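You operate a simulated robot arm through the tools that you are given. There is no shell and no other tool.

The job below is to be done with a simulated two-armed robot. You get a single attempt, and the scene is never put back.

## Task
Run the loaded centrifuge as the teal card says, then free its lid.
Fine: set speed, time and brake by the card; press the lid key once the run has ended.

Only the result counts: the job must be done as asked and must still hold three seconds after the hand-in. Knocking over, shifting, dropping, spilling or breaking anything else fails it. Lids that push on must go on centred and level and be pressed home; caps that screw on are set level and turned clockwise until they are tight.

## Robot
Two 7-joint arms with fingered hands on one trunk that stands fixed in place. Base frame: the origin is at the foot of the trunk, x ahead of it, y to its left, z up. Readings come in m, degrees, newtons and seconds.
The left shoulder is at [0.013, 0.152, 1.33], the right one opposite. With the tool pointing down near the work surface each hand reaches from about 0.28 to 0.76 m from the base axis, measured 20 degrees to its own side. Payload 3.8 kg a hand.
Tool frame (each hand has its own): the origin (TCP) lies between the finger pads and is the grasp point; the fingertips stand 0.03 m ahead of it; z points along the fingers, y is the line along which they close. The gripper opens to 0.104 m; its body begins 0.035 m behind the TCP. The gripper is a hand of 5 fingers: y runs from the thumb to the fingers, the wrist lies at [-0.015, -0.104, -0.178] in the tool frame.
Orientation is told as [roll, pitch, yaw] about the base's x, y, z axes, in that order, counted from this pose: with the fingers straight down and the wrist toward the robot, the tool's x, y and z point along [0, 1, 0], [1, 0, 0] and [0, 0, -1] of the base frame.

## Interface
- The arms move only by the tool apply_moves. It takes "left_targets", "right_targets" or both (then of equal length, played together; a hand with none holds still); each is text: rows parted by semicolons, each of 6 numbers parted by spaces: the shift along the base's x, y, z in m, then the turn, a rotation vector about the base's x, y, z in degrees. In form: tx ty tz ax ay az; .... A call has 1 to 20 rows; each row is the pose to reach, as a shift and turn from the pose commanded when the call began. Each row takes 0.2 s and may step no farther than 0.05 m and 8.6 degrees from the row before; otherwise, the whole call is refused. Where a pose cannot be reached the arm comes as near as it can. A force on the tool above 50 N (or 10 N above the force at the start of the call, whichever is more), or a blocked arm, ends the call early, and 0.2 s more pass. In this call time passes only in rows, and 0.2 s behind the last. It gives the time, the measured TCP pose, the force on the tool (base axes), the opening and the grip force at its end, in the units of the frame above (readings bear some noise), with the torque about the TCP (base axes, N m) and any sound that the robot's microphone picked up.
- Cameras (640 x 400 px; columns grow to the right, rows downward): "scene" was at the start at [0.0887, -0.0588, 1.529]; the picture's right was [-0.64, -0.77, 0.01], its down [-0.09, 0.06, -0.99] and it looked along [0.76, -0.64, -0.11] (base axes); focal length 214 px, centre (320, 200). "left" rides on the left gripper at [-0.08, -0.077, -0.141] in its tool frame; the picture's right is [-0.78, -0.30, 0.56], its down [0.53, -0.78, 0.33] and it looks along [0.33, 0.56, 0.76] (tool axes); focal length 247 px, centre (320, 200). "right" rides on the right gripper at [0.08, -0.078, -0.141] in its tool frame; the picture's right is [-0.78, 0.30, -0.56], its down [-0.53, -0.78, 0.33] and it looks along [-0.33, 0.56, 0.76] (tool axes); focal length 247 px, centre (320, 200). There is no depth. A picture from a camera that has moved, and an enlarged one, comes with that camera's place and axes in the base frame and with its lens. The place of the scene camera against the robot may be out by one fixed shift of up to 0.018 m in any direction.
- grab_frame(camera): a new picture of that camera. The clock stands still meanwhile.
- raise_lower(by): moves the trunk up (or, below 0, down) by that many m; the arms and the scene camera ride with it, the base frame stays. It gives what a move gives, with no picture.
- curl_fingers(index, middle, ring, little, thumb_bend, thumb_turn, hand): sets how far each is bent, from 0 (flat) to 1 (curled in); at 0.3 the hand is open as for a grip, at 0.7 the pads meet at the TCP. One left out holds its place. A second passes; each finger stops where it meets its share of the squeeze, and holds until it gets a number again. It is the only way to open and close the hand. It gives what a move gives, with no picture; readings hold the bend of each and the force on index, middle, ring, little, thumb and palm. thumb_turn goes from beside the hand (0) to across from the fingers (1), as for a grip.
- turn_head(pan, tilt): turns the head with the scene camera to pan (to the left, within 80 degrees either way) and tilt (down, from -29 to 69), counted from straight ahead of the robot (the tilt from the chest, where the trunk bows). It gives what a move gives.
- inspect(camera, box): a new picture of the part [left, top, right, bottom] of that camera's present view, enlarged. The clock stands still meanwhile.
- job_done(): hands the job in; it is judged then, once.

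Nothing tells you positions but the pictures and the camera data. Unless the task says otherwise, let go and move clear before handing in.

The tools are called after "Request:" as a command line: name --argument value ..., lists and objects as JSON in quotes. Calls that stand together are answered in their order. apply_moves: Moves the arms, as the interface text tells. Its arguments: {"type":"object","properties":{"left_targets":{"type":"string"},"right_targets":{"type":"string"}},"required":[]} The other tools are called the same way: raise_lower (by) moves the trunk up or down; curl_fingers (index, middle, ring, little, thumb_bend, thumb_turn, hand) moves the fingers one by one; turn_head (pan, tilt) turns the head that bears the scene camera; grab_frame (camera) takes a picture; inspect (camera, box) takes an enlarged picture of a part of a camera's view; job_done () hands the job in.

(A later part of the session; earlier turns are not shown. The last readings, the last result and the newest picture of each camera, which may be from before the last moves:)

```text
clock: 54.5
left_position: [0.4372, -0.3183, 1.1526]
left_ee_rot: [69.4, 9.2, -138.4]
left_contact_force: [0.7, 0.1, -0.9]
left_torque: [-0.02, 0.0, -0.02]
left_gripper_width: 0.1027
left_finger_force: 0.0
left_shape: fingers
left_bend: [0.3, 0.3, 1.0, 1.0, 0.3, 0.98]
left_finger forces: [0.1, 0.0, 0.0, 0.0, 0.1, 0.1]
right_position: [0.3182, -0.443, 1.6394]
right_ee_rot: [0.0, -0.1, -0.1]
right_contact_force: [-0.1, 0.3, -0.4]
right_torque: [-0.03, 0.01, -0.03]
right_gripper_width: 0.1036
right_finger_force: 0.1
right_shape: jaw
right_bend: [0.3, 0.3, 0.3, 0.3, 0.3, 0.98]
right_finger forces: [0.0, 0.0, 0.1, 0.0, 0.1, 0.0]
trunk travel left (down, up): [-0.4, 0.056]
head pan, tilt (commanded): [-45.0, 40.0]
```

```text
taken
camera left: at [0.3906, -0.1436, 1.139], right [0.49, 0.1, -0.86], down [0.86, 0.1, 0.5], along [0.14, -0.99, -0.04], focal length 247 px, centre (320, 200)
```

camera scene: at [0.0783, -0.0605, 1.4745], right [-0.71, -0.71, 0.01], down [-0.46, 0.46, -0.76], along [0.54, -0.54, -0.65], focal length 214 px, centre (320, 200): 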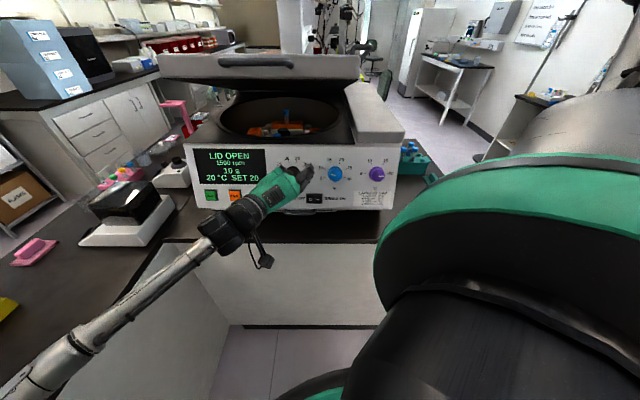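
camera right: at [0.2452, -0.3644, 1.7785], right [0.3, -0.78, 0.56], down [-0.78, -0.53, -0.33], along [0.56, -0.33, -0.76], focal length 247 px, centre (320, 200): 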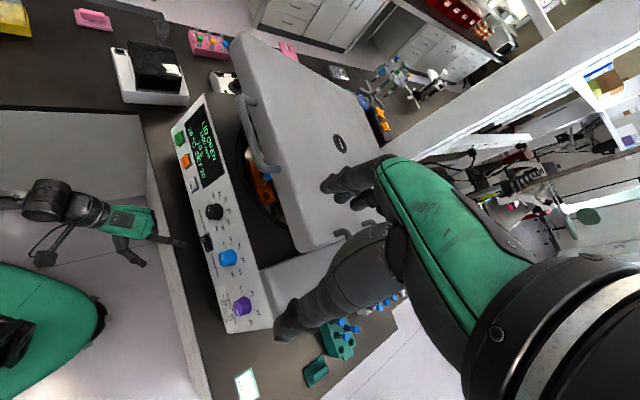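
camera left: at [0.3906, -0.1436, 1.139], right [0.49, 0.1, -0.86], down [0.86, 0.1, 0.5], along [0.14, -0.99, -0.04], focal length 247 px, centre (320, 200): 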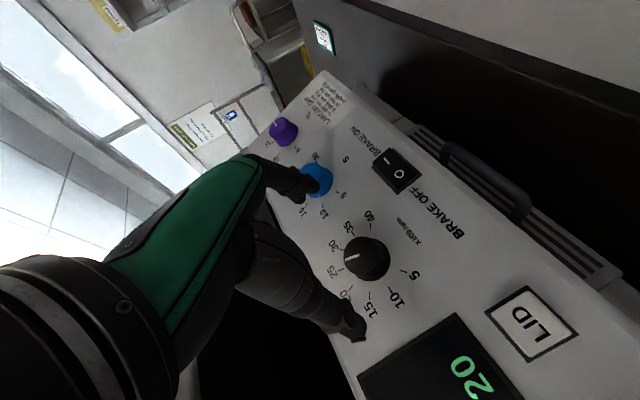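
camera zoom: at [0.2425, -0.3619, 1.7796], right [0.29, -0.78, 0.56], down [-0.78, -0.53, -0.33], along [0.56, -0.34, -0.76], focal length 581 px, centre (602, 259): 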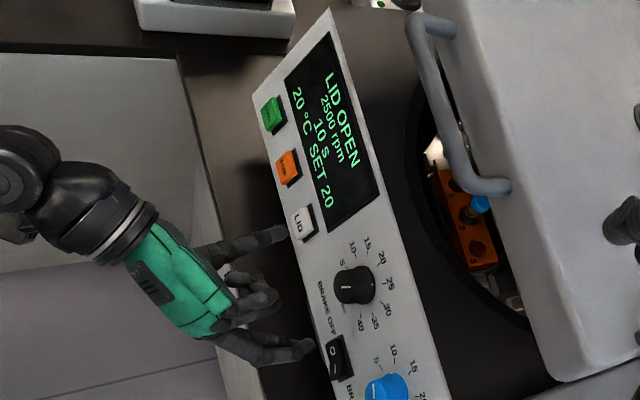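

Speed is set: 2500 rpm, pointer on 25. Next the time knob, which must go one mark counterclockwise (10 → 5 s). I'll read the card once more and slide the hand over in front of the blue knob.

Request:
inspect --camera "left" --box '[300, 10, 350, 60]'

Request:
apply_moves --left_targets "-0.029 -0.0307 0 0 0 0; -0.058 -0.0613 -0.0005 0 0 0; -0.087 -0.092 -0.001 0 0 0"

Request:
grab_frame --camera "left"

Request:
grab_frame --camera "scene"

```text
8.00 times, centred on (325, 35) of left
camera zoom: at [0.3906, -0.1436, 1.139], right [0.49, 0.1, -0.86], down [0.86, 0.1, 0.5], along [0.14, -0.99, -0.04], focal length 1976 px, centre (280, 1520)
```

zoom: 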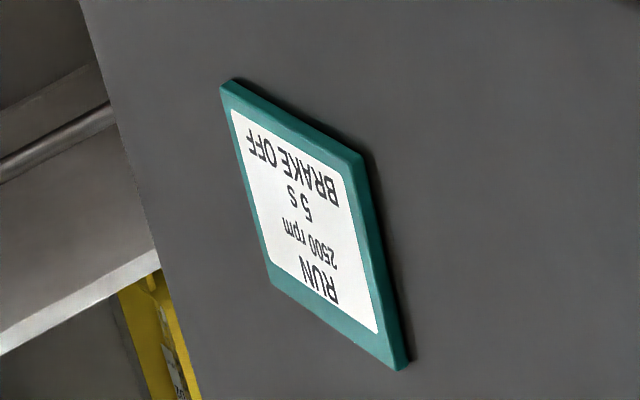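

```text
clock: 55.3
left_position: [0.3556, -0.4064, 1.1521]
left_ee_rot: [69.8, 9.2, -138.1]
left_contact_force: [0.4, 0.3, 0.8]
left_torque: [-0.03, 0.01, 0.05]
left_gripper_width: 0.1032
left_finger_force: 0.2
left_shape: fingers
left_bend: [0.3, 0.3, 1.0, 1.0, 0.3, 0.98]
left_finger forces: [0.0, 0.0, 0.0, 0.1, 0.0, 0.1]
left hand out of reach, approached as far as the arm can: row 3
right_position: [0.3189, -0.4472, 1.6385]
right_ee_rot: [0.1, -0.1, 0.0]
right_contact_force: [-0.5, -0.7, -1.1]
right_torque: [-0.01, 0.01, 0.02]
right_gripper_width: 0.1038
right_finger_force: 0.0
right_shape: jaw
right_bend: [0.3, 0.3, 0.3, 0.3, 0.3, 0.98]
right_finger forces: [0.0, 0.0, 0.1, 0.0, 0.0, 0.0]
trunk travel left (down, up): [-0.4, 0.056]
head pan, tilt (commanded): [-45.0, 40.0]
```

```text
taken
camera left: at [0.3088, -0.233, 1.1375], right [0.5, 0.1, -0.86], down [0.86, 0.1, 0.51], along [0.14, -0.99, -0.04], focal length 247 px, centre (320, 200)
```

left: 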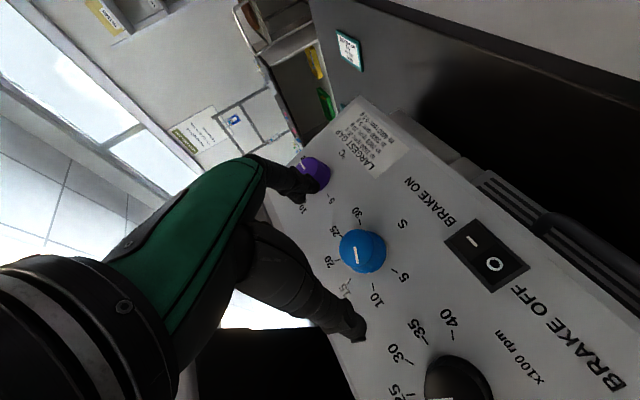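

```text
taken
camera scene: at [0.0771, -0.0608, 1.4745], right [-0.71, -0.71, 0.01], down [-0.46, 0.46, -0.76], along [0.54, -0.54, -0.65], focal length 214 px, centre (320, 200)
```

scene: 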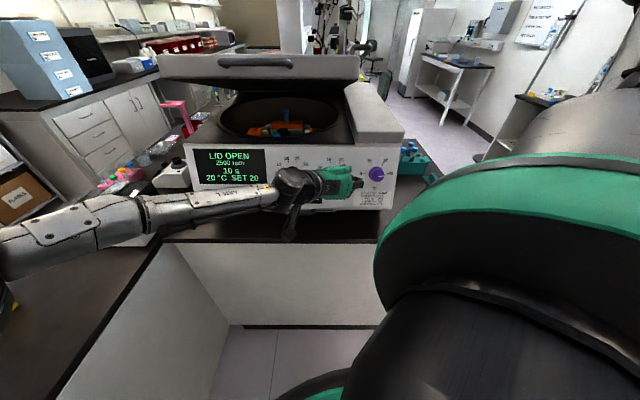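

The card clearly reads RUN, 2500 rpm, 5 s, BRAKE OFF. At this roll the arm is at the edge of its reach here, so I'll roll back 15° and see whether it tracks in free air.

Request:
apply_moves --left_targets "-0.001 -0.001 0 -4.98 4.98 2.57; -0.003 -0.002 0 -9.97 9.97 5.13"

Request:
apply_moves --left_targets "0 0 0 -4.98 4.98 2.57; 0 0 0 -9.97 9.97 5.13; 0 0 0 -14.95 14.95 7.7; 0 0 0 -19.9 19.9 10.3"

Request:
inspect --camera "left" --box '[260, 130, 460, 350]'

```text
clock: 55.9
left_position: [0.3476, -0.4148, 1.151]
left_ee_rot: [69.6, -5.0, -133.1]
left_contact_force: [-0.7, 0.4, -0.3]
left_torque: [-0.04, 0.0, 0.0]
left_gripper_width: 0.103
left_finger_force: 0.0
left_shape: fingers
left_bend: [0.3, 0.3, 1.0, 1.0, 0.3, 0.98]
left_finger forces: [0.0, 0.0, 0.1, 0.0, 0.0, 0.1]
right_position: [0.3196, -0.4462, 1.6388]
right_ee_rot: [-0.1, 0.0, -0.2]
right_contact_force: [-0.5, -0.8, -0.1]
right_torque: [-0.05, 0.0, 0.0]
right_gripper_width: 0.1036
right_finger_force: 0.0
right_shape: jaw
right_bend: [0.3, 0.3, 0.3, 0.3, 0.3, 0.98]
right_finger forces: [0.0, 0.0, 0.0, 0.0, 0.0, 0.1]
trunk travel left (down, up): [-0.4, 0.056]
head pan, tilt (commanded): [-45.0, 40.0]
```

```text
clock: 56.9
left_position: [0.3476, -0.415, 1.151]
left_ee_rot: [65.6, -32.8, -121.4]
left_contact_force: [-0.1, 0.0, 0.0]
left_torque: [-0.02, -0.02, 0.0]
left_gripper_width: 0.103
left_finger_force: 0.0
left_shape: fingers
left_bend: [0.3, 0.3, 1.0, 1.0, 0.3, 0.98]
left_finger forces: [0.0, 0.0, 0.1, 0.0, 0.0, 0.0]
right_position: [0.3193, -0.4461, 1.638]
right_ee_rot: [0.1, -0.1, -0.1]
right_contact_force: [0.6, -0.1, -0.8]
right_torque: [-0.02, 0.0, -0.02]
right_gripper_width: 0.1037
right_finger_force: 0.0
right_shape: jaw
right_bend: [0.3, 0.3, 0.3, 0.3, 0.3, 0.98]
right_finger forces: [0.0, 0.0, 0.0, 0.0, 0.0, 0.0]
trunk travel left (down, up): [-0.4, 0.056]
head pan, tilt (commanded): [-45.0, 40.0]
```

```text
1.82 times, centred on (360, 240) of left
camera zoom: at [0.2384, -0.2805, 1.0953], right [0.03, -0.32, -0.95], down [0.89, 0.45, -0.13], along [0.46, -0.84, 0.29], focal length 449 px, centre (247, 127)
```

zoom: 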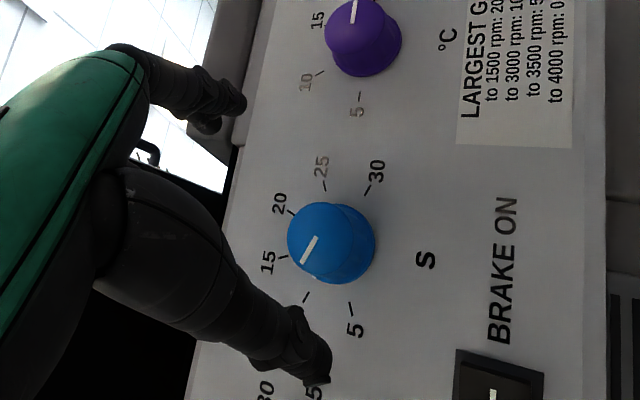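

Rolling to 55° tracks perfectly here. I'll probe down to 45° in free air to learn the usable stroke.

Request:
apply_moves --left_targets "0 0 0 -3.32 3.32 1.71; 0 0 0 -6.65 6.65 3.42"

```text
clock: 57.7
left_position: [0.3859, -0.3893, 1.1373]
left_ee_rot: [64.5, -37.9, -114.7]
left_contact_force: [-0.2, 0.0, 0.6]
left_torque: [-0.02, -0.01, -0.01]
left_gripper_width: 0.1031
left_finger_force: 0.2
left_shape: fingers
left_bend: [0.3, 0.3, 1.0, 1.0, 0.3, 0.97]
left_finger forces: [0.0, 0.0, 0.1, 0.0, 0.0, 0.0]
right_position: [0.3196, -0.4471, 1.6369]
right_ee_rot: [0.1, -0.2, 0.0]
right_contact_force: [0.7, 0.1, -0.2]
right_torque: [0.03, 0.02, 0.0]
right_gripper_width: 0.1035
right_finger_force: 0.1
right_shape: jaw
right_bend: [0.3, 0.3, 0.3, 0.3, 0.3, 0.98]
right_finger forces: [0.0, 0.1, 0.0, 0.1, 0.1, 0.1]
trunk travel left (down, up): [-0.4, 0.056]
head pan, tilt (commanded): [-45.0, 40.0]
stopped in row 2 (left hand): the arm was blocked; the commanded pose is now the measured one
```

Below about 50° the arm blocks, so I'll use a stroke from 90° down to 55°, which is past the halfway point of the knob's 48° step. Returning to the pre-grasp at 90° roll.

Request:
apply_moves --left_targets "-0.012 0.0 0.005 4.7 -4.35 -2.95; -0.022 -0.005 0.008 9.4 -8.7 -5.9; -0.03 -0.01 0.01 14.1 -13.05 -8.85; -0.034 -0.016 0.012 18.8 -17.4 -11.8; -0.036 -0.021 0.013 23.5 -21.75 -14.75; -0.038 -0.025 0.0137 28.2 -26.1 -17.7"

Request:
inspect --camera "left" --box '[260, 130, 460, 350]'

Request:
inspect --camera "scene" --box '[180, 120, 420, 220]'

```text
clock: 59.1
left_position: [0.346, -0.4151, 1.1543]
left_ee_rot: [69.8, 0.0, -135.0]
left_contact_force: [0.4, 0.6, 0.2]
left_torque: [-0.01, 0.01, -0.03]
left_gripper_width: 0.1032
left_finger_force: 0.0
left_shape: fingers
left_bend: [0.3, 0.3, 1.0, 1.0, 0.3, 0.97]
left_finger forces: [0.0, 0.1, 0.0, 0.0, 0.1, 0.0]
right_position: [0.3183, -0.4471, 1.6376]
right_ee_rot: [0.2, -0.1, -0.1]
right_contact_force: [-0.4, -0.2, 0.8]
right_torque: [0.01, 0.02, -0.01]
right_gripper_width: 0.1032
right_finger_force: 0.1
right_shape: jaw
right_bend: [0.3, 0.3, 0.3, 0.3, 0.3, 0.98]
right_finger forces: [0.0, 0.0, 0.0, 0.1, 0.1, 0.0]
trunk travel left (down, up): [-0.4, 0.056]
head pan, tilt (commanded): [-45.0, 40.0]
```

```text
1.82 times, centred on (360, 240) of left
camera zoom: at [0.287, -0.2466, 1.1255], right [0.39, 0.03, -0.92], down [0.9, 0.2, 0.39], along [0.19, -0.98, 0.05], focal length 449 px, centre (247, 127)
```

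zoom: 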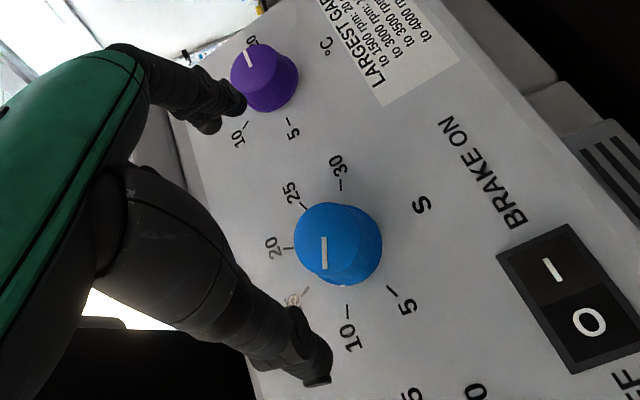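

```text
2.67 times, centred on (300, 170) of scene
camera zoom: at [0.0775, -0.0605, 1.4746], right [-0.71, -0.71, 0.01], down [-0.46, 0.45, -0.76], along [0.54, -0.54, -0.65], focal length 572 px, centre (373, 280)
```

zoom: 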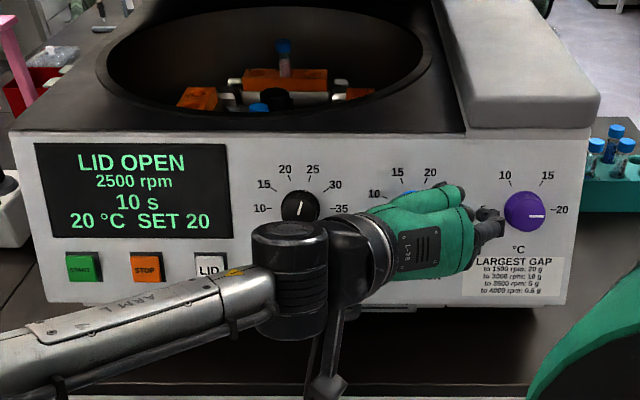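

Centred within about 3 mm. I'll advance 6.8 cm and close on the time knob.

Request:
apply_moves --left_targets "0.015 -0.0125 -0.0068 0 0 0; 0.028 -0.025 -0.0135 0 0 0; 0.038 -0.035 -0.0185 0 0 0; 0.0472 -0.0432 -0.0233 0 0 0"

Request:
inspect --camera "left" --box '[220, 100, 460, 350]'

```text
clock: 60.1
left_position: [0.3589, -0.4243, 1.1476]
left_ee_rot: [69.8, 0.1, -134.7]
left_contact_force: [-0.4, 0.5, -0.4]
left_torque: [-0.01, -0.03, 0.0]
left_gripper_width: 0.1029
left_finger_force: 0.0
left_shape: fingers
left_bend: [0.3, 0.3, 1.0, 1.0, 0.3, 0.97]
left_finger forces: [0.0, 0.0, 0.0, 0.0, 0.0, 0.0]
left hand out of reach, approached as far as the arm can: row 1, 2, 3, 4
right_position: [0.3191, -0.446, 1.6383]
right_ee_rot: [0.0, -0.1, 0.0]
right_contact_force: [0.1, 0.3, 0.3]
right_torque: [0.01, 0.01, 0.01]
right_gripper_width: 0.104
right_finger_force: 0.1
right_shape: jaw
right_bend: [0.3, 0.3, 0.3, 0.3, 0.3, 0.98]
right_finger forces: [0.1, 0.1, 0.1, 0.0, 0.0, 0.0]
trunk travel left (down, up): [-0.4, 0.056]
head pan, tilt (commanded): [-45.0, 40.0]
```

```text
1.60 times, centred on (340, 225) of left
camera zoom: at [0.2988, -0.256, 1.1205], right [0.39, 0.03, -0.92], down [0.9, 0.2, 0.39], along [0.2, -0.98, 0.05], focal length 395 px, centre (288, 160)
```

zoom: 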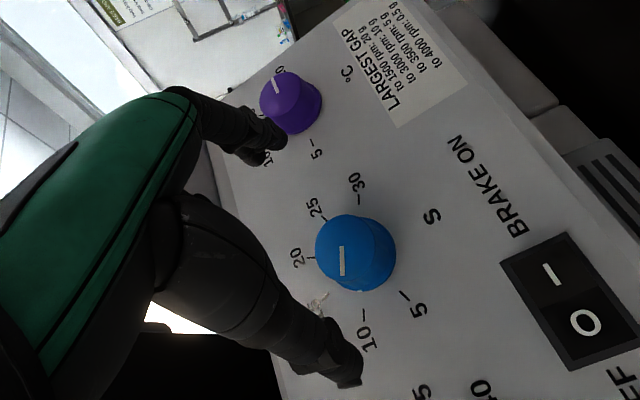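

The arm is nearly fully stretched here, so at this roll the knob is out of reach. I'll back off and lower the trunk 0.1 m, which brings the left shoulder closer in height and forward.

Request:
apply_moves --left_targets "-0.03 0.03 0.015 0 0 0; -0.055 0.055 0.03 0 0 0"

Request:
raise_lower --by -0.1

Request:
grab_frame --camera "scene"

Request:
grab_frame --camera "left"

```text
clock: 60.7
left_position: [0.3031, -0.3674, 1.1784]
left_ee_rot: [70.0, -0.1, -135.1]
left_contact_force: [0.0, 0.0, 0.4]
left_torque: [0.03, 0.01, 0.02]
left_gripper_width: 0.1031
left_finger_force: 0.1
left_shape: fingers
left_bend: [0.3, 0.3, 1.0, 1.0, 0.3, 0.97]
left_finger forces: [0.1, 0.0, 0.0, 0.1, 0.1, 0.1]
right_position: [0.3193, -0.4426, 1.6392]
right_ee_rot: [-0.2, -0.1, -0.1]
right_contact_force: [0.4, -0.2, -0.5]
right_torque: [0.02, 0.0, 0.02]
right_gripper_width: 0.1035
right_finger_force: 0.1
right_shape: jaw
right_bend: [0.3, 0.3, 0.3, 0.3, 0.3, 0.98]
right_finger forces: [0.0, 0.0, 0.0, 0.0, 0.1, 0.0]
trunk travel left (down, up): [-0.4, 0.056]
head pan, tilt (commanded): [-45.0, 40.0]
```

```text
clock: 62.0
left_position: [0.3039, -0.3696, 1.0775]
left_ee_rot: [69.9, -0.1, -135.2]
left_contact_force: [-0.3, 0.2, 0.3]
left_torque: [0.02, -0.02, -0.01]
left_gripper_width: 0.103
left_finger_force: 0.1
left_shape: fingers
left_bend: [0.3, 0.3, 1.0, 1.0, 0.3, 0.97]
left_finger forces: [0.1, 0.0, 0.0, 0.0, 0.0, 0.1]
right_position: [0.3189, -0.4445, 1.538]
right_ee_rot: [0.0, -0.1, -0.1]
right_contact_force: [0.9, -0.1, 0.4]
right_torque: [0.01, 0.0, -0.02]
right_gripper_width: 0.1039
right_finger_force: 0.0
right_shape: jaw
right_bend: [0.3, 0.3, 0.3, 0.3, 0.3, 0.98]
right_finger forces: [0.0, 0.1, 0.0, 0.0, 0.0, 0.1]
trunk travel left (down, up): [-0.3, 0.156]
head pan, tilt (commanded): [-45.0, 40.0]
```

```text
taken
camera scene: at [0.1019, -0.0596, 1.3676], right [-0.71, -0.71, 0.05], down [-0.5, 0.45, -0.73], along [0.5, -0.54, -0.68], focal length 214 px, centre (320, 200)
```

scene: 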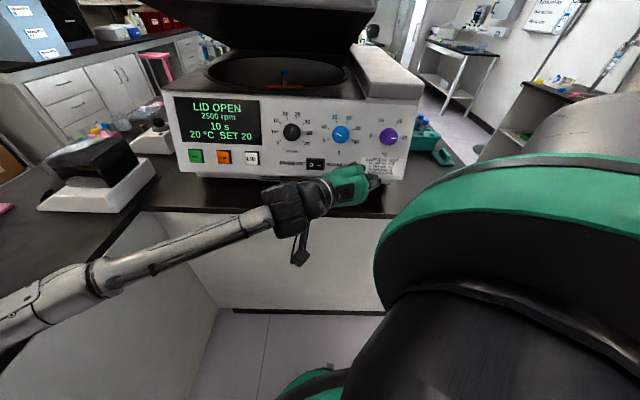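

```text
taken
camera left: at [0.2443, -0.2007, 1.0514], right [0.39, 0.03, -0.92], down [0.9, 0.2, 0.39], along [0.19, -0.98, 0.05], focal length 247 px, centre (320, 200)
```

left: 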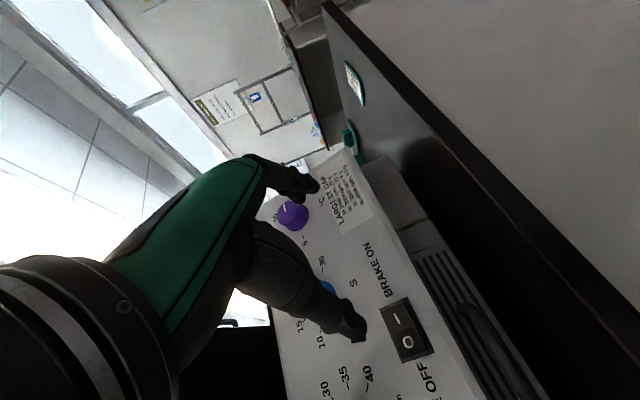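

Now I'll bring the hand back to the pre-grasp position in front of the time knob from the lower stance.

Request:
apply_moves --left_targets "0.005 -0.007 0.03 0 0 0; 0.02 -0.024 0.058 0 0 0; 0.0421 -0.0455 0.0768 0 0 0"

Request:
apply_moves --left_targets "0.015 -0.0125 -0.0068 0 0 0; 0.03 -0.027 -0.0148 0 0 0"

Request:
inspect --camera "left" --box '[220, 100, 460, 350]'

```text
clock: 62.9
left_position: [0.3458, -0.4178, 1.1549]
left_ee_rot: [69.7, -0.1, -135.1]
left_contact_force: [-0.3, -0.9, 0.5]
left_torque: [0.0, -0.03, -0.01]
left_gripper_width: 0.1032
left_finger_force: 0.1
left_shape: fingers
left_bend: [0.3, 0.3, 1.0, 1.0, 0.3, 0.97]
left_finger forces: [0.0, 0.0, 0.0, 0.0, 0.1, 0.0]
right_position: [0.3194, -0.4466, 1.5376]
right_ee_rot: [0.1, -0.1, -0.1]
right_contact_force: [0.2, 0.2, 0.4]
right_torque: [0.02, -0.02, 0.03]
right_gripper_width: 0.1037
right_finger_force: 0.1
right_shape: jaw
right_bend: [0.3, 0.3, 0.3, 0.3, 0.3, 0.98]
right_finger forces: [0.0, 0.0, 0.0, 0.0, 0.0, 0.0]
trunk travel left (down, up): [-0.3, 0.156]
head pan, tilt (commanded): [-45.0, 40.0]
```

```text
clock: 63.5
left_position: [0.3692, -0.4367, 1.1436]
left_ee_rot: [69.8, -0.1, -135.1]
left_contact_force: [-0.7, -0.6, -0.1]
left_torque: [0.01, 0.0, 0.03]
left_gripper_width: 0.1033
left_finger_force: 0.2
left_shape: fingers
left_bend: [0.3, 0.3, 1.0, 1.0, 0.3, 0.97]
left_finger forces: [0.0, 0.0, 0.0, 0.1, 0.0, 0.0]
left hand out of reach, approached as far as the arm can: row 2
right_position: [0.3199, -0.4475, 1.5381]
right_ee_rot: [0.1, 0.0, 0.0]
right_contact_force: [0.4, -0.3, 0.2]
right_torque: [0.01, 0.0, 0.0]
right_gripper_width: 0.1038
right_finger_force: 0.0
right_shape: jaw
right_bend: [0.3, 0.3, 0.3, 0.3, 0.3, 0.98]
right_finger forces: [0.1, 0.0, 0.0, 0.0, 0.0, 0.1]
trunk travel left (down, up): [-0.3, 0.156]
head pan, tilt (commanded): [-45.0, 40.0]
```

```text
1.60 times, centred on (340, 225) of left
camera zoom: at [0.3097, -0.2667, 1.1167], right [0.39, 0.03, -0.92], down [0.9, 0.2, 0.39], along [0.19, -0.98, 0.05], focal length 395 px, centre (288, 160)
```

zoom: 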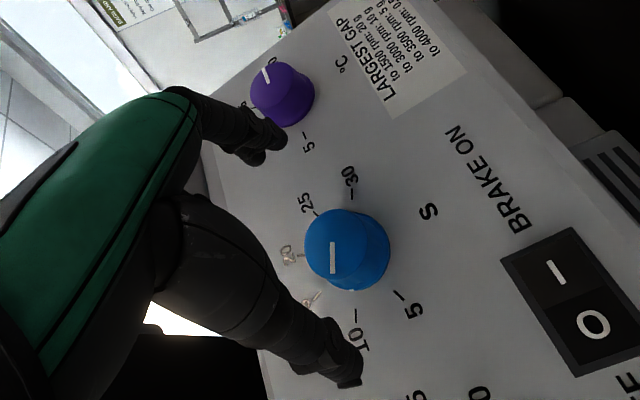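

Better by about 1 cm but still short by 3 cm. I'll back off, lower the trunk another 0.1 m and retry.

Request:
apply_moves --left_targets "-0.03 0.03 0.015 0 0 0; -0.06 0.06 0.03 0 0 0"

Request:
raise_lower --by -0.1

Request:
grab_frame --camera "scene"

Request:
grab_frame --camera "right"

```text
clock: 64.0
left_position: [0.3087, -0.3726, 1.1739]
left_ee_rot: [69.9, -0.1, -135.1]
left_contact_force: [-0.4, 0.0, 0.3]
left_torque: [-0.03, 0.0, -0.01]
left_gripper_width: 0.1032
left_finger_force: 0.1
left_shape: fingers
left_bend: [0.3, 0.3, 1.0, 1.0, 0.3, 0.97]
left_finger forces: [0.0, 0.0, 0.1, 0.1, 0.1, 0.1]
right_position: [0.3185, -0.4445, 1.5383]
right_ee_rot: [0.0, -0.1, -0.1]
right_contact_force: [1.0, 0.4, -0.5]
right_torque: [-0.01, 0.0, 0.03]
right_gripper_width: 0.1036
right_finger_force: 0.1
right_shape: jaw
right_bend: [0.3, 0.3, 0.3, 0.3, 0.3, 0.98]
right_finger forces: [0.0, 0.1, 0.1, 0.0, 0.0, 0.0]
trunk travel left (down, up): [-0.3, 0.156]
head pan, tilt (commanded): [-45.0, 40.0]
```

```text
clock: 65.4
left_position: [0.3075, -0.3742, 1.0749]
left_ee_rot: [70.0, 0.0, -135.1]
left_contact_force: [0.6, -0.9, 0.3]
left_torque: [0.02, -0.01, -0.04]
left_gripper_width: 0.103
left_finger_force: 0.1
left_shape: fingers
left_bend: [0.3, 0.3, 1.0, 1.0, 0.3, 0.97]
left_finger forces: [0.0, 0.1, 0.0, 0.1, 0.0, 0.1]
right_position: [0.319, -0.4455, 1.4379]
right_ee_rot: [0.0, -0.1, -0.1]
right_contact_force: [-0.2, 0.2, 0.4]
right_torque: [0.0, -0.03, 0.01]
right_gripper_width: 0.1039
right_finger_force: 0.0
right_shape: jaw
right_bend: [0.3, 0.3, 0.3, 0.3, 0.3, 0.98]
right_finger forces: [0.1, 0.0, 0.0, 0.0, 0.0, 0.0]
trunk travel left (down, up): [-0.2, 0.256]
head pan, tilt (commanded): [-45.0, 40.0]
```

```text
taken
camera scene: at [0.1466, -0.0597, 1.2537], right [-0.7, -0.71, 0.12], down [-0.58, 0.45, -0.68], along [0.42, -0.54, -0.73], focal length 214 px, centre (320, 200)
```

scene: 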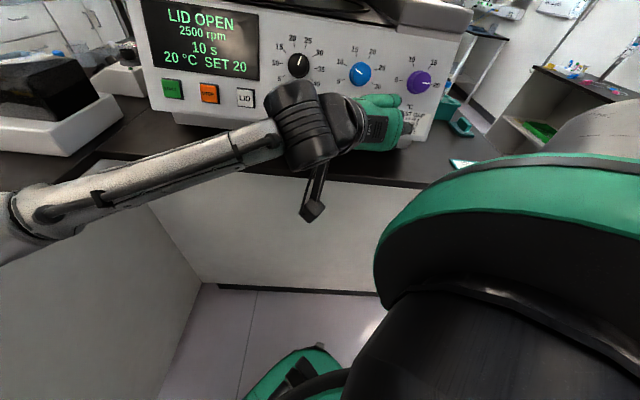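

```text
taken
camera right: at [0.2423, -0.3644, 1.5791], right [0.29, -0.78, 0.56], down [-0.78, -0.53, -0.33], along [0.56, -0.33, -0.76], focal length 247 px, centre (320, 200)
```

right: 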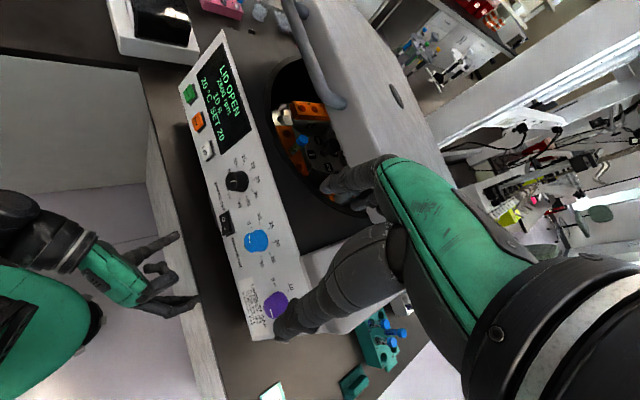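

Lower stance taken. Back to the pre-grasp in front of the time knob, then advance partway.

Request:
apply_moves --left_targets "0.005 -0.007 0.032 0 0 0; 0.02 -0.024 0.06 0 0 0; 0.0385 -0.0409 0.0794 0 0 0"

Request:
apply_moves --left_targets "0.015 -0.0125 -0.0068 0 0 0; 0.03 -0.027 -0.0148 0 0 0"

Request:
inspect --camera "left" --box '[220, 100, 460, 350]'

```text
clock: 66.2
left_position: [0.3468, -0.417, 1.1531]
left_ee_rot: [69.8, -0.1, -135.1]
left_contact_force: [-0.4, -0.3, 0.3]
left_torque: [-0.02, 0.0, -0.02]
left_gripper_width: 0.1032
left_finger_force: 0.1
left_shape: fingers
left_bend: [0.3, 0.3, 1.0, 1.0, 0.3, 0.97]
left_finger forces: [0.0, 0.0, 0.0, 0.0, 0.0, 0.1]
right_position: [0.3206, -0.4473, 1.4373]
right_ee_rot: [0.1, 0.0, -0.1]
right_contact_force: [0.7, 0.5, 0.4]
right_torque: [0.02, 0.0, 0.0]
right_gripper_width: 0.1038
right_finger_force: 0.2
right_shape: jaw
right_bend: [0.3, 0.3, 0.3, 0.3, 0.3, 0.98]
right_finger forces: [0.0, 0.0, 0.0, 0.0, 0.0, 0.1]
trunk travel left (down, up): [-0.2, 0.256]
head pan, tilt (commanded): [-45.0, 40.0]
```

```text
clock: 66.8
left_position: [0.3692, -0.4363, 1.1424]
left_ee_rot: [69.8, -0.1, -135.1]
left_contact_force: [1.2, -1.0, -0.8]
left_torque: [0.01, -0.01, 0.03]
left_gripper_width: 0.103
left_finger_force: 0.0
left_shape: fingers
left_bend: [0.3, 0.3, 1.0, 1.0, 0.3, 0.97]
left_finger forces: [0.1, 0.0, 0.0, 0.0, 0.0, 0.0]
left hand out of reach, approached as far as the arm can: row 2
right_position: [0.3207, -0.4457, 1.4372]
right_ee_rot: [0.1, -0.1, -0.1]
right_contact_force: [-0.3, 0.9, 0.1]
right_torque: [-0.01, 0.0, -0.02]
right_gripper_width: 0.104
right_finger_force: 0.0
right_shape: jaw
right_bend: [0.3, 0.3, 0.3, 0.3, 0.3, 0.98]
right_finger forces: [0.1, 0.0, 0.1, 0.0, 0.0, 0.0]
trunk travel left (down, up): [-0.2, 0.256]
head pan, tilt (commanded): [-45.0, 40.0]
```

```text
1.60 times, centred on (340, 225) of left
camera zoom: at [0.3106, -0.2672, 1.1153], right [0.39, 0.03, -0.92], down [0.9, 0.2, 0.39], along [0.19, -0.98, 0.05], focal length 395 px, centre (288, 160)
```

zoom: 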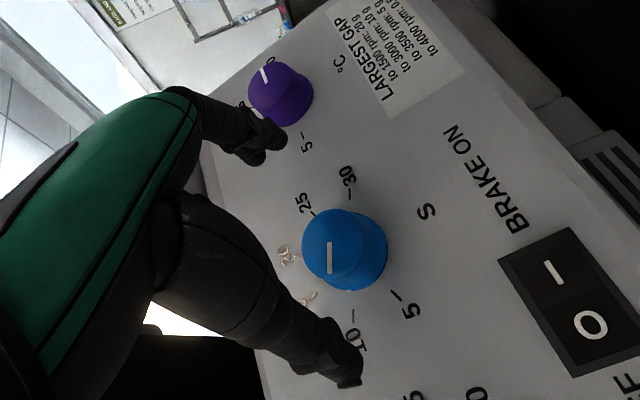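

The same stop point again, so it isn't plain distance; at a smaller roll the arm may get closer. I'll back off a little, roll to 65° and try advancing again.

Request:
apply_moves --left_targets "-0.014 0.014 0.007 -4.15 4.15 2.14; -0.024 0.024 0.012 -8.3 8.3 4.27; -0.024 0.024 0.012 -12.5 12.5 6.4; -0.024 0.024 0.012 -16.6 16.6 8.55"

Request:
apply_moves --left_targets "0.012 -0.012 -0.006 0 0 0; 0.024 -0.024 -0.012 0 0 0; 0.034 -0.032 -0.017 0 0 0"

Request:
inspect --camera "left" --box '[220, 100, 460, 350]'

```text
clock: 67.8
left_position: [0.3444, -0.4099, 1.1552]
left_ee_rot: [67.9, -23.7, -126.0]
left_contact_force: [-0.7, 0.0, 0.4]
left_torque: [0.01, -0.01, 0.02]
left_gripper_width: 0.1032
left_finger_force: 0.1
left_shape: fingers
left_bend: [0.3, 0.3, 1.0, 1.0, 0.3, 0.97]
left_finger forces: [0.0, 0.0, 0.0, 0.1, 0.1, 0.0]
right_position: [0.3196, -0.4455, 1.4387]
right_ee_rot: [0.0, 0.0, -0.1]
right_contact_force: [0.1, -0.3, -0.2]
right_torque: [0.0, -0.03, 0.01]
right_gripper_width: 0.1035
right_finger_force: 0.1
right_shape: jaw
right_bend: [0.3, 0.3, 0.3, 0.3, 0.3, 0.98]
right_finger forces: [0.0, 0.0, 0.0, 0.0, 0.0, 0.1]
trunk travel left (down, up): [-0.2, 0.256]
head pan, tilt (commanded): [-45.0, 40.0]
```

```text
clock: 68.6
left_position: [0.3794, -0.4422, 1.1381]
left_ee_rot: [68.0, -23.6, -126.1]
left_contact_force: [-1.4, -0.6, 1.1]
left_torque: [-0.02, 0.01, 0.01]
left_gripper_width: 0.103
left_finger_force: 0.1
left_shape: fingers
left_bend: [0.3, 0.3, 1.0, 1.0, 0.3, 0.97]
left_finger forces: [0.0, 0.0, 0.0, 0.1, 0.1, 0.1]
right_position: [0.3191, -0.4454, 1.4391]
right_ee_rot: [-0.1, -0.1, 0.0]
right_contact_force: [-0.9, 0.0, -0.6]
right_torque: [-0.01, 0.01, -0.02]
right_gripper_width: 0.1037
right_finger_force: 0.1
right_shape: jaw
right_bend: [0.3, 0.3, 0.3, 0.3, 0.3, 0.98]
right_finger forces: [0.0, 0.1, 0.0, 0.0, 0.1, 0.1]
trunk travel left (down, up): [-0.2, 0.256]
head pan, tilt (commanded): [-45.0, 40.0]
```

```text
1.60 times, centred on (340, 225) of left
camera zoom: at [0.2858, -0.2971, 1.0865], right [0.12, -0.21, -0.97], down [0.92, 0.4, 0.03], along [0.38, -0.89, 0.24], focal length 395 px, centre (288, 160)
```

zoom: 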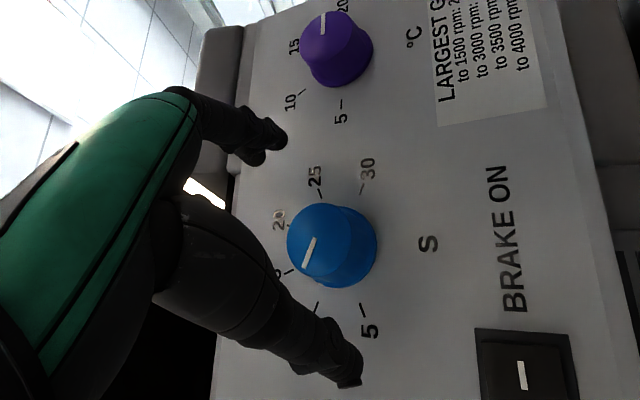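

At 65° roll the hand reaches much closer, so I'll advance to the knob with open fingers and then see how far up the roll can go there.

Request:
apply_moves --left_targets "0.0046 -0.0052 -0.0035 0 0 0; 0.0092 -0.0104 -0.007 0 0 0; 0.0137 -0.0155 -0.0105 0 0 0"

Request:
apply_moves --left_targets "0 0 0 3.32 -3.32 -1.71; 0 0 0 6.65 -6.65 -3.42; 0 0 0 9.97 -9.97 -5.13"

Request:
inspect --camera "left" --box '[220, 100, 460, 350]'

```text
clock: 69.4
left_position: [0.3891, -0.4477, 1.1283]
left_ee_rot: [68.0, -23.4, -126.0]
left_contact_force: [0.4, -0.3, 0.4]
left_torque: [0.02, 0.03, 0.02]
left_gripper_width: 0.1034
left_finger_force: 0.0
left_shape: fingers
left_bend: [0.3, 0.3, 1.0, 1.0, 0.3, 0.97]
left_finger forces: [0.0, 0.0, 0.1, 0.0, 0.0, 0.0]
left hand out of reach, approached as far as the arm can: row 2, 3
right_position: [0.3198, -0.4463, 1.4381]
right_ee_rot: [-0.1, 0.0, -0.1]
right_contact_force: [-0.4, 0.0, -0.6]
right_torque: [0.04, -0.01, 0.0]
right_gripper_width: 0.1035
right_finger_force: 0.1
right_shape: jaw
right_bend: [0.3, 0.3, 0.3, 0.3, 0.3, 0.98]
right_finger forces: [0.1, 0.0, 0.0, 0.0, 0.0, 0.0]
trunk travel left (down, up): [-0.2, 0.256]
head pan, tilt (commanded): [-45.0, 40.0]
```

```text
clock: 70.2
left_position: [0.3972, -0.4409, 1.1289]
left_ee_rot: [69.4, -10.3, -131.6]
left_contact_force: [0.6, -0.6, 0.3]
left_torque: [-0.01, -0.01, -0.02]
left_gripper_width: 0.103
left_finger_force: 0.1
left_shape: fingers
left_bend: [0.3, 0.3, 1.0, 1.0, 0.3, 0.97]
left_finger forces: [0.0, 0.0, 0.0, 0.0, 0.1, 0.1]
left hand out of reach, approached as far as the arm can: row 3
right_position: [0.3189, -0.4453, 1.4379]
right_ee_rot: [0.0, -0.2, -0.1]
right_contact_force: [-0.1, 0.1, -0.8]
right_torque: [-0.02, 0.07, 0.01]
right_gripper_width: 0.1038
right_finger_force: 0.1
right_shape: jaw
right_bend: [0.3, 0.3, 0.3, 0.3, 0.3, 0.98]
right_finger forces: [0.0, 0.0, 0.1, 0.1, 0.0, 0.1]
trunk travel left (down, up): [-0.2, 0.256]
head pan, tilt (commanded): [-45.0, 40.0]
```

```text
1.60 times, centred on (340, 225) of left
camera zoom: at [0.3241, -0.2802, 1.0885], right [0.27, -0.07, -0.96], down [0.93, 0.29, 0.24], along [0.26, -0.95, 0.14], focal length 395 px, centre (288, 160)
```

zoom: 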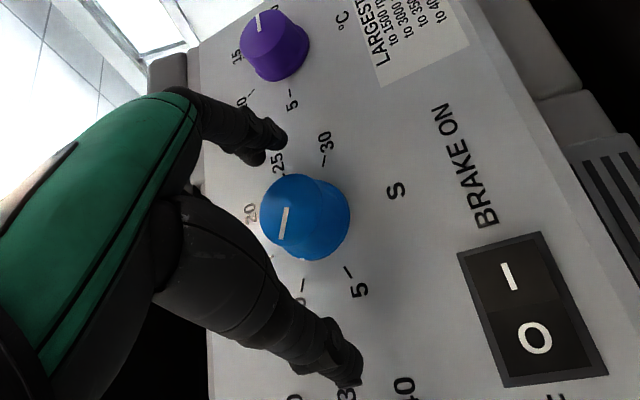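

At this spot the roll can be about 79°, with the knob somewhat nearer the fingers than the thumb. Since 5 s is the lowest mark, a stroke of about 26° counterclockwise (past half a step) should do; I'll close here and look at the grip.

Request:
curl_fingers --hand "left" --index 0.6 --middle 0.6 --thumb_bend 0.68

Request:
inspect --camera "left" --box '[220, 100, 460, 350]'

Request:
inspect --camera "right" --box '[180, 150, 320, 350]'

```text
clock: 71.2
left_position: [0.3942, -0.4436, 1.1272]
left_ee_rot: [69.2, -10.1, -131.7]
left_contact_force: [-7.4, -8.9, 4.4]
left_torque: [-0.18, -0.03, -0.34]
left_gripper_width: 0.0339
left_finger_force: 8.9
left_shape: fingers
left_bend: [0.5, 0.53, 1.0, 1.0, 0.64, 1.0]
left_finger forces: [7.5, 7.5, 0.0, 0.1, 2.8, 0.0]
right_position: [0.3167, -0.4472, 1.438]
right_ee_rot: [0.2, 0.0, -0.1]
right_contact_force: [-0.8, -1.0, 0.3]
right_torque: [0.0, -0.03, 0.05]
right_gripper_width: 0.1036
right_finger_force: 0.2
right_shape: jaw
right_bend: [0.3, 0.3, 0.3, 0.3, 0.3, 0.98]
right_finger forces: [0.0, 0.1, 0.1, 0.0, 0.0, 0.0]
trunk travel left (down, up): [-0.2, 0.256]
head pan, tilt (commanded): [-45.0, 40.0]
```

```text
1.60 times, centred on (340, 225) of left
camera zoom: at [0.3213, -0.2824, 1.0886], right [0.27, -0.07, -0.96], down [0.93, 0.29, 0.24], along [0.26, -0.95, 0.14], focal length 395 px, centre (288, 160)
```

zoom: 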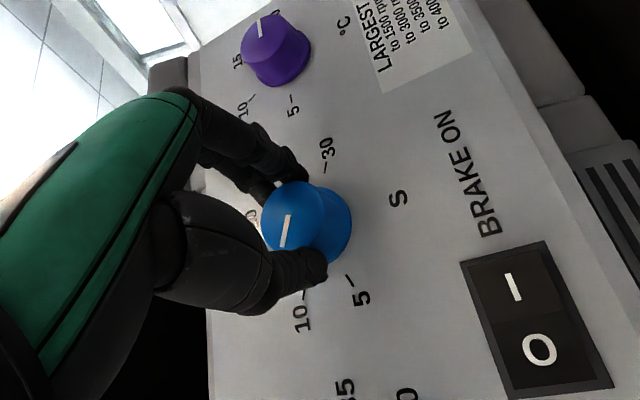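

```text
2.00 times, centred on (250, 250) of right
camera zoom: at [0.2406, -0.3669, 1.5787], right [0.29, -0.78, 0.56], down [-0.78, -0.53, -0.34], along [0.56, -0.33, -0.76], focal length 494 px, centre (460, 100)
```

zoom: 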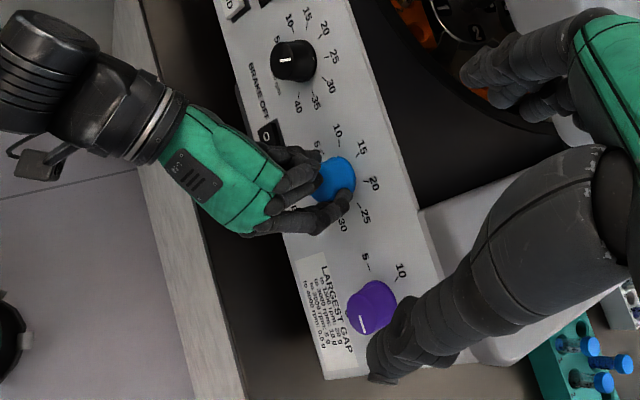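

The knob is held by both sides. Now a 26° counterclockwise turn about the knob axis.

Request:
apply_moves --left_targets "-0.0007 -0.0001 -0.0011 -4.39 4.39 2.26; -0.0014 -0.0002 -0.0022 -8.77 8.77 4.51; -0.002 -0.0003 -0.0034 -13.16 13.16 6.77; -0.0027 -0.0004 -0.0045 -17.5 17.5 9.0"

Request:
inspect --camera "left" --box '[220, 100, 460, 350]'

Request:
inspect --camera "scene" --box '[130, 0, 450, 150]'

```text
clock: 72.2
left_position: [0.3914, -0.4423, 1.1234]
left_ee_rot: [65.7, -33.9, -121.1]
left_contact_force: [-5.3, -8.5, 8.3]
left_torque: [-0.29, -0.12, -0.3]
left_gripper_width: 0.034
left_finger_force: 8.9
left_shape: fingers
left_bend: [0.5, 0.53, 1.0, 1.0, 0.65, 1.0]
left_finger forces: [8.0, 7.6, 0.0, 0.0, 2.3, 0.0]
right_position: [0.3178, -0.4478, 1.4388]
right_ee_rot: [0.1, -0.1, -0.1]
right_contact_force: [0.8, 0.1, -0.8]
right_torque: [-0.01, -0.03, 0.03]
right_gripper_width: 0.1036
right_finger_force: 0.2
right_shape: jaw
right_bend: [0.3, 0.3, 0.3, 0.3, 0.3, 0.98]
right_finger forces: [0.0, 0.0, 0.0, 0.0, 0.0, 0.0]
trunk travel left (down, up): [-0.2, 0.256]
head pan, tilt (commanded): [-45.0, 40.0]
```

```text
1.60 times, centred on (340, 225) of left
camera zoom: at [0.282, -0.3106, 1.0672], right [0.02, -0.33, -0.94], down [0.88, 0.45, -0.14], along [0.47, -0.83, 0.3], focal length 395 px, centre (288, 160)
```

zoom: 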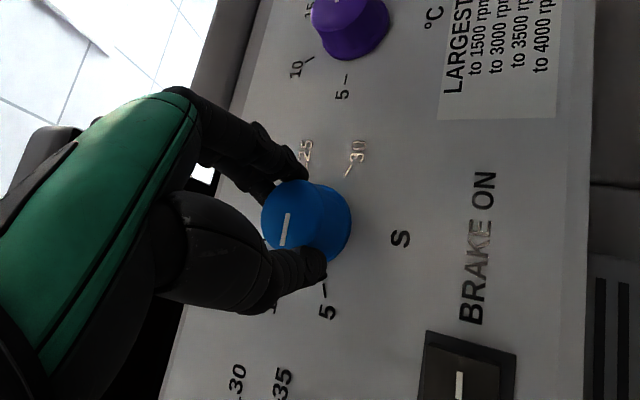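

```text
2.00 times, centred on (290, 75) of scene
camera zoom: at [0.1451, -0.0609, 1.2539], right [-0.7, -0.71, 0.12], down [-0.58, 0.46, -0.68], along [0.42, -0.54, -0.73], focal length 429 px, centre (380, 450)
```

zoom: 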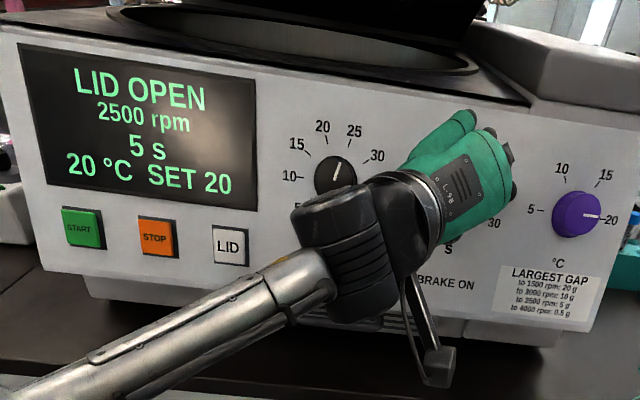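

The display now reads 5 s. I'll release and pull back, and check that it stays.

Request:
curl_fingers --hand "left" --index 0.3 --middle 0.3 --thumb_bend 0.3

Request:
apply_moves --left_targets "-0.0266 0.0266 0.0137 0 0 0; -0.0532 0.0532 0.0274 0 0 0; -0.0665 0.0765 0.034 0 0 0"

Request:
inspect --camera "left" --box '[220, 100, 460, 350]'

Request:
inspect --camera "scene" --box '[130, 0, 450, 150]'

```text
clock: 73.2
left_position: [0.3948, -0.4414, 1.1221]
left_ee_rot: [65.6, -33.9, -121.0]
left_contact_force: [-0.4, 0.4, -0.6]
left_torque: [0.0, -0.01, 0.01]
left_gripper_width: 0.1026
left_finger_force: 0.1
left_shape: fingers
left_bend: [0.3, 0.3, 1.0, 1.0, 0.3, 0.98]
left_finger forces: [0.0, 0.0, 0.1, 0.0, 0.0, 0.1]
right_position: [0.3201, -0.4461, 1.4377]
right_ee_rot: [0.0, 0.0, 0.0]
right_contact_force: [-0.2, 0.3, 0.0]
right_torque: [-0.02, 0.01, 0.01]
right_gripper_width: 0.1037
right_finger_force: 0.0
right_shape: jaw
right_bend: [0.3, 0.3, 0.3, 0.3, 0.3, 0.98]
right_finger forces: [0.0, 0.1, 0.0, 0.1, 0.1, 0.1]
trunk travel left (down, up): [-0.2, 0.256]
head pan, tilt (commanded): [-45.0, 40.0]
```

```text
clock: 74.0
left_position: [0.3284, -0.3642, 1.1579]
left_ee_rot: [65.6, -33.9, -121.1]
left_contact_force: [0.4, 0.7, 0.2]
left_torque: [0.04, 0.03, -0.02]
left_gripper_width: 0.1029
left_finger_force: 0.0
left_shape: fingers
left_bend: [0.3, 0.3, 1.0, 1.0, 0.3, 0.98]
left_finger forces: [0.0, 0.1, 0.0, 0.0, 0.0, 0.1]
right_position: [0.3204, -0.4449, 1.438]
right_ee_rot: [0.0, -0.1, -0.1]
right_contact_force: [0.6, 1.0, -0.1]
right_torque: [-0.02, 0.02, 0.03]
right_gripper_width: 0.1039
right_finger_force: 0.1
right_shape: jaw
right_bend: [0.3, 0.3, 0.3, 0.3, 0.3, 0.98]
right_finger forces: [0.1, 0.0, 0.0, 0.0, 0.0, 0.0]
trunk travel left (down, up): [-0.2, 0.256]
head pan, tilt (commanded): [-45.0, 40.0]
```

```text
1.60 times, centred on (340, 225) of left
camera zoom: at [0.2172, -0.2319, 1.1014], right [0.02, -0.33, -0.94], down [0.88, 0.45, -0.14], along [0.47, -0.83, 0.3], focal length 395 px, centre (288, 160)
```

zoom: 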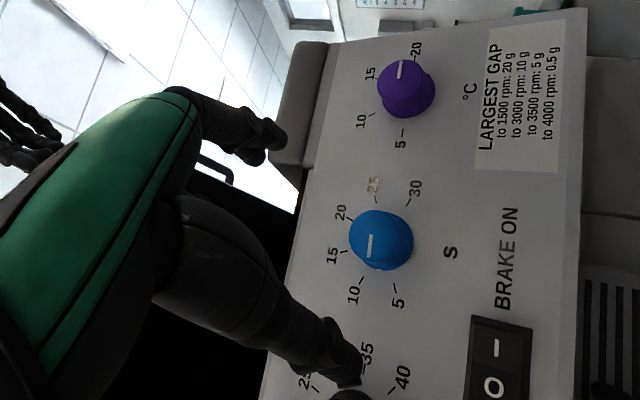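

```text
2.00 times, centred on (290, 75) of scene
camera zoom: at [0.1471, -0.0593, 1.2536], right [-0.7, -0.71, 0.12], down [-0.58, 0.45, -0.68], along [0.42, -0.54, -0.73], focal length 429 px, centre (380, 450)
```

zoom: 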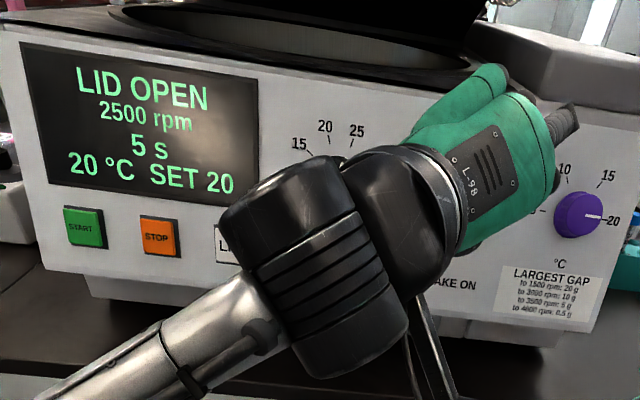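

The display holds 5 s, but I want to check that the pointer actually sits on the 5 mark.

Request:
inspect --camera "left" --box '[330, 200, 410, 280]'

Request:
inspect --camera "right" --box '[210, 150, 310, 340]'

```text
5.00 times, centred on (370, 240) of left
camera zoom: at [0.2172, -0.2319, 1.1014], right [0.02, -0.33, -0.94], down [0.88, 0.45, -0.14], along [0.47, -0.83, 0.3], focal length 1235 px, centre (70, 0)
```

zoom: 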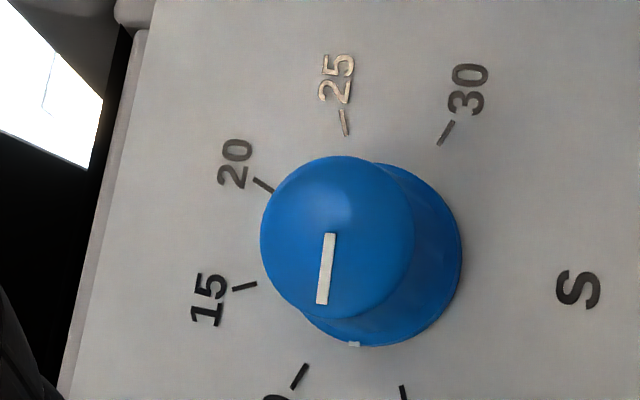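

```text
2.11 times, centred on (260, 245) of right
camera zoom: at [0.2435, -0.3639, 1.579], right [0.29, -0.78, 0.56], down [-0.78, -0.53, -0.33], along [0.56, -0.33, -0.76], focal length 520 px, centre (446, 105)
```

zoom: 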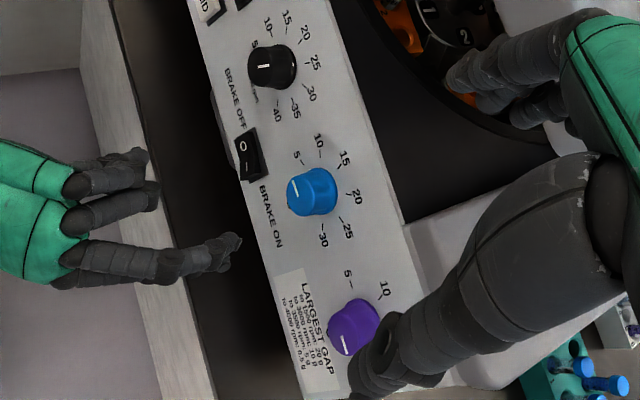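

The pointer sits about midway between 10 and 5, only just past the halfway point. I'll regrip at 79° roll and turn it further so it sits squarely on 5.

Request:
apply_moves --left_targets "0.005 -0.015 -0.003 4.39 -4.39 -2.26; 0.015 -0.03 -0.008 8.77 -8.77 -4.51; 0.028 -0.043 -0.014 13.16 -13.16 -6.77; 0.038 -0.05 -0.018 17.5 -17.5 -9.0"

Request:
apply_moves --left_targets "0.0155 -0.0135 -0.0055 0 0 0; 0.0308 -0.0267 -0.011 0 0 0"

Request:
inspect --camera "left" --box '[220, 100, 460, 350]'

```text
clock: 75.0
left_position: [0.3665, -0.416, 1.1383]
left_ee_rot: [69.7, -9.3, -131.7]
left_contact_force: [-1.0, 0.0, 1.0]
left_torque: [-0.04, 0.01, -0.01]
left_gripper_width: 0.1033
left_finger_force: 0.1
left_shape: fingers
left_bend: [0.3, 0.3, 1.0, 1.0, 0.3, 0.98]
left_finger forces: [0.0, 0.0, 0.1, 0.0, 0.0, 0.0]
right_position: [0.3196, -0.4451, 1.4372]
right_ee_rot: [0.1, -0.1, 0.0]
right_contact_force: [-0.6, -0.3, 0.0]
right_torque: [0.01, -0.03, 0.02]
right_gripper_width: 0.1037
right_finger_force: 0.0
right_shape: jaw
right_bend: [0.3, 0.3, 0.3, 0.3, 0.3, 0.98]
right_finger forces: [0.0, 0.0, 0.0, 0.0, 0.0, 0.0]
trunk travel left (down, up): [-0.2, 0.256]
head pan, tilt (commanded): [-45.0, 40.0]
```

```text
clock: 75.6
left_position: [0.3966, -0.4426, 1.1271]
left_ee_rot: [69.4, -9.4, -131.7]
left_contact_force: [-0.6, 0.1, -0.3]
left_torque: [0.01, 0.02, 0.04]
left_gripper_width: 0.1028
left_finger_force: 0.1
left_shape: fingers
left_bend: [0.3, 0.3, 1.0, 1.0, 0.3, 0.98]
left_finger forces: [0.0, 0.1, 0.0, 0.1, 0.0, 0.0]
right_position: [0.3195, -0.4465, 1.4376]
right_ee_rot: [0.1, 0.0, -0.1]
right_contact_force: [-0.1, -0.4, -1.3]
right_torque: [-0.01, 0.02, 0.01]
right_gripper_width: 0.1037
right_finger_force: 0.1
right_shape: jaw
right_bend: [0.3, 0.3, 0.3, 0.3, 0.3, 0.98]
right_finger forces: [0.0, 0.1, 0.0, 0.0, 0.0, 0.0]
trunk travel left (down, up): [-0.2, 0.256]
head pan, tilt (commanded): [-45.0, 40.0]
```

```text
1.60 times, centred on (340, 225) of left
camera zoom: at [0.3251, -0.2813, 1.0886], right [0.28, -0.06, -0.96], down [0.92, 0.29, 0.25], along [0.26, -0.96, 0.14], focal length 395 px, centre (288, 160)
```

zoom: 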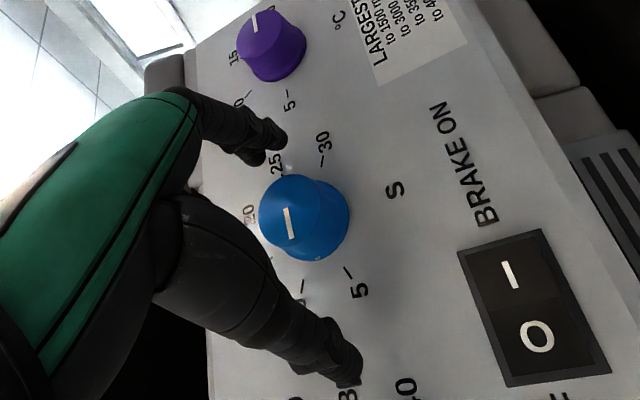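

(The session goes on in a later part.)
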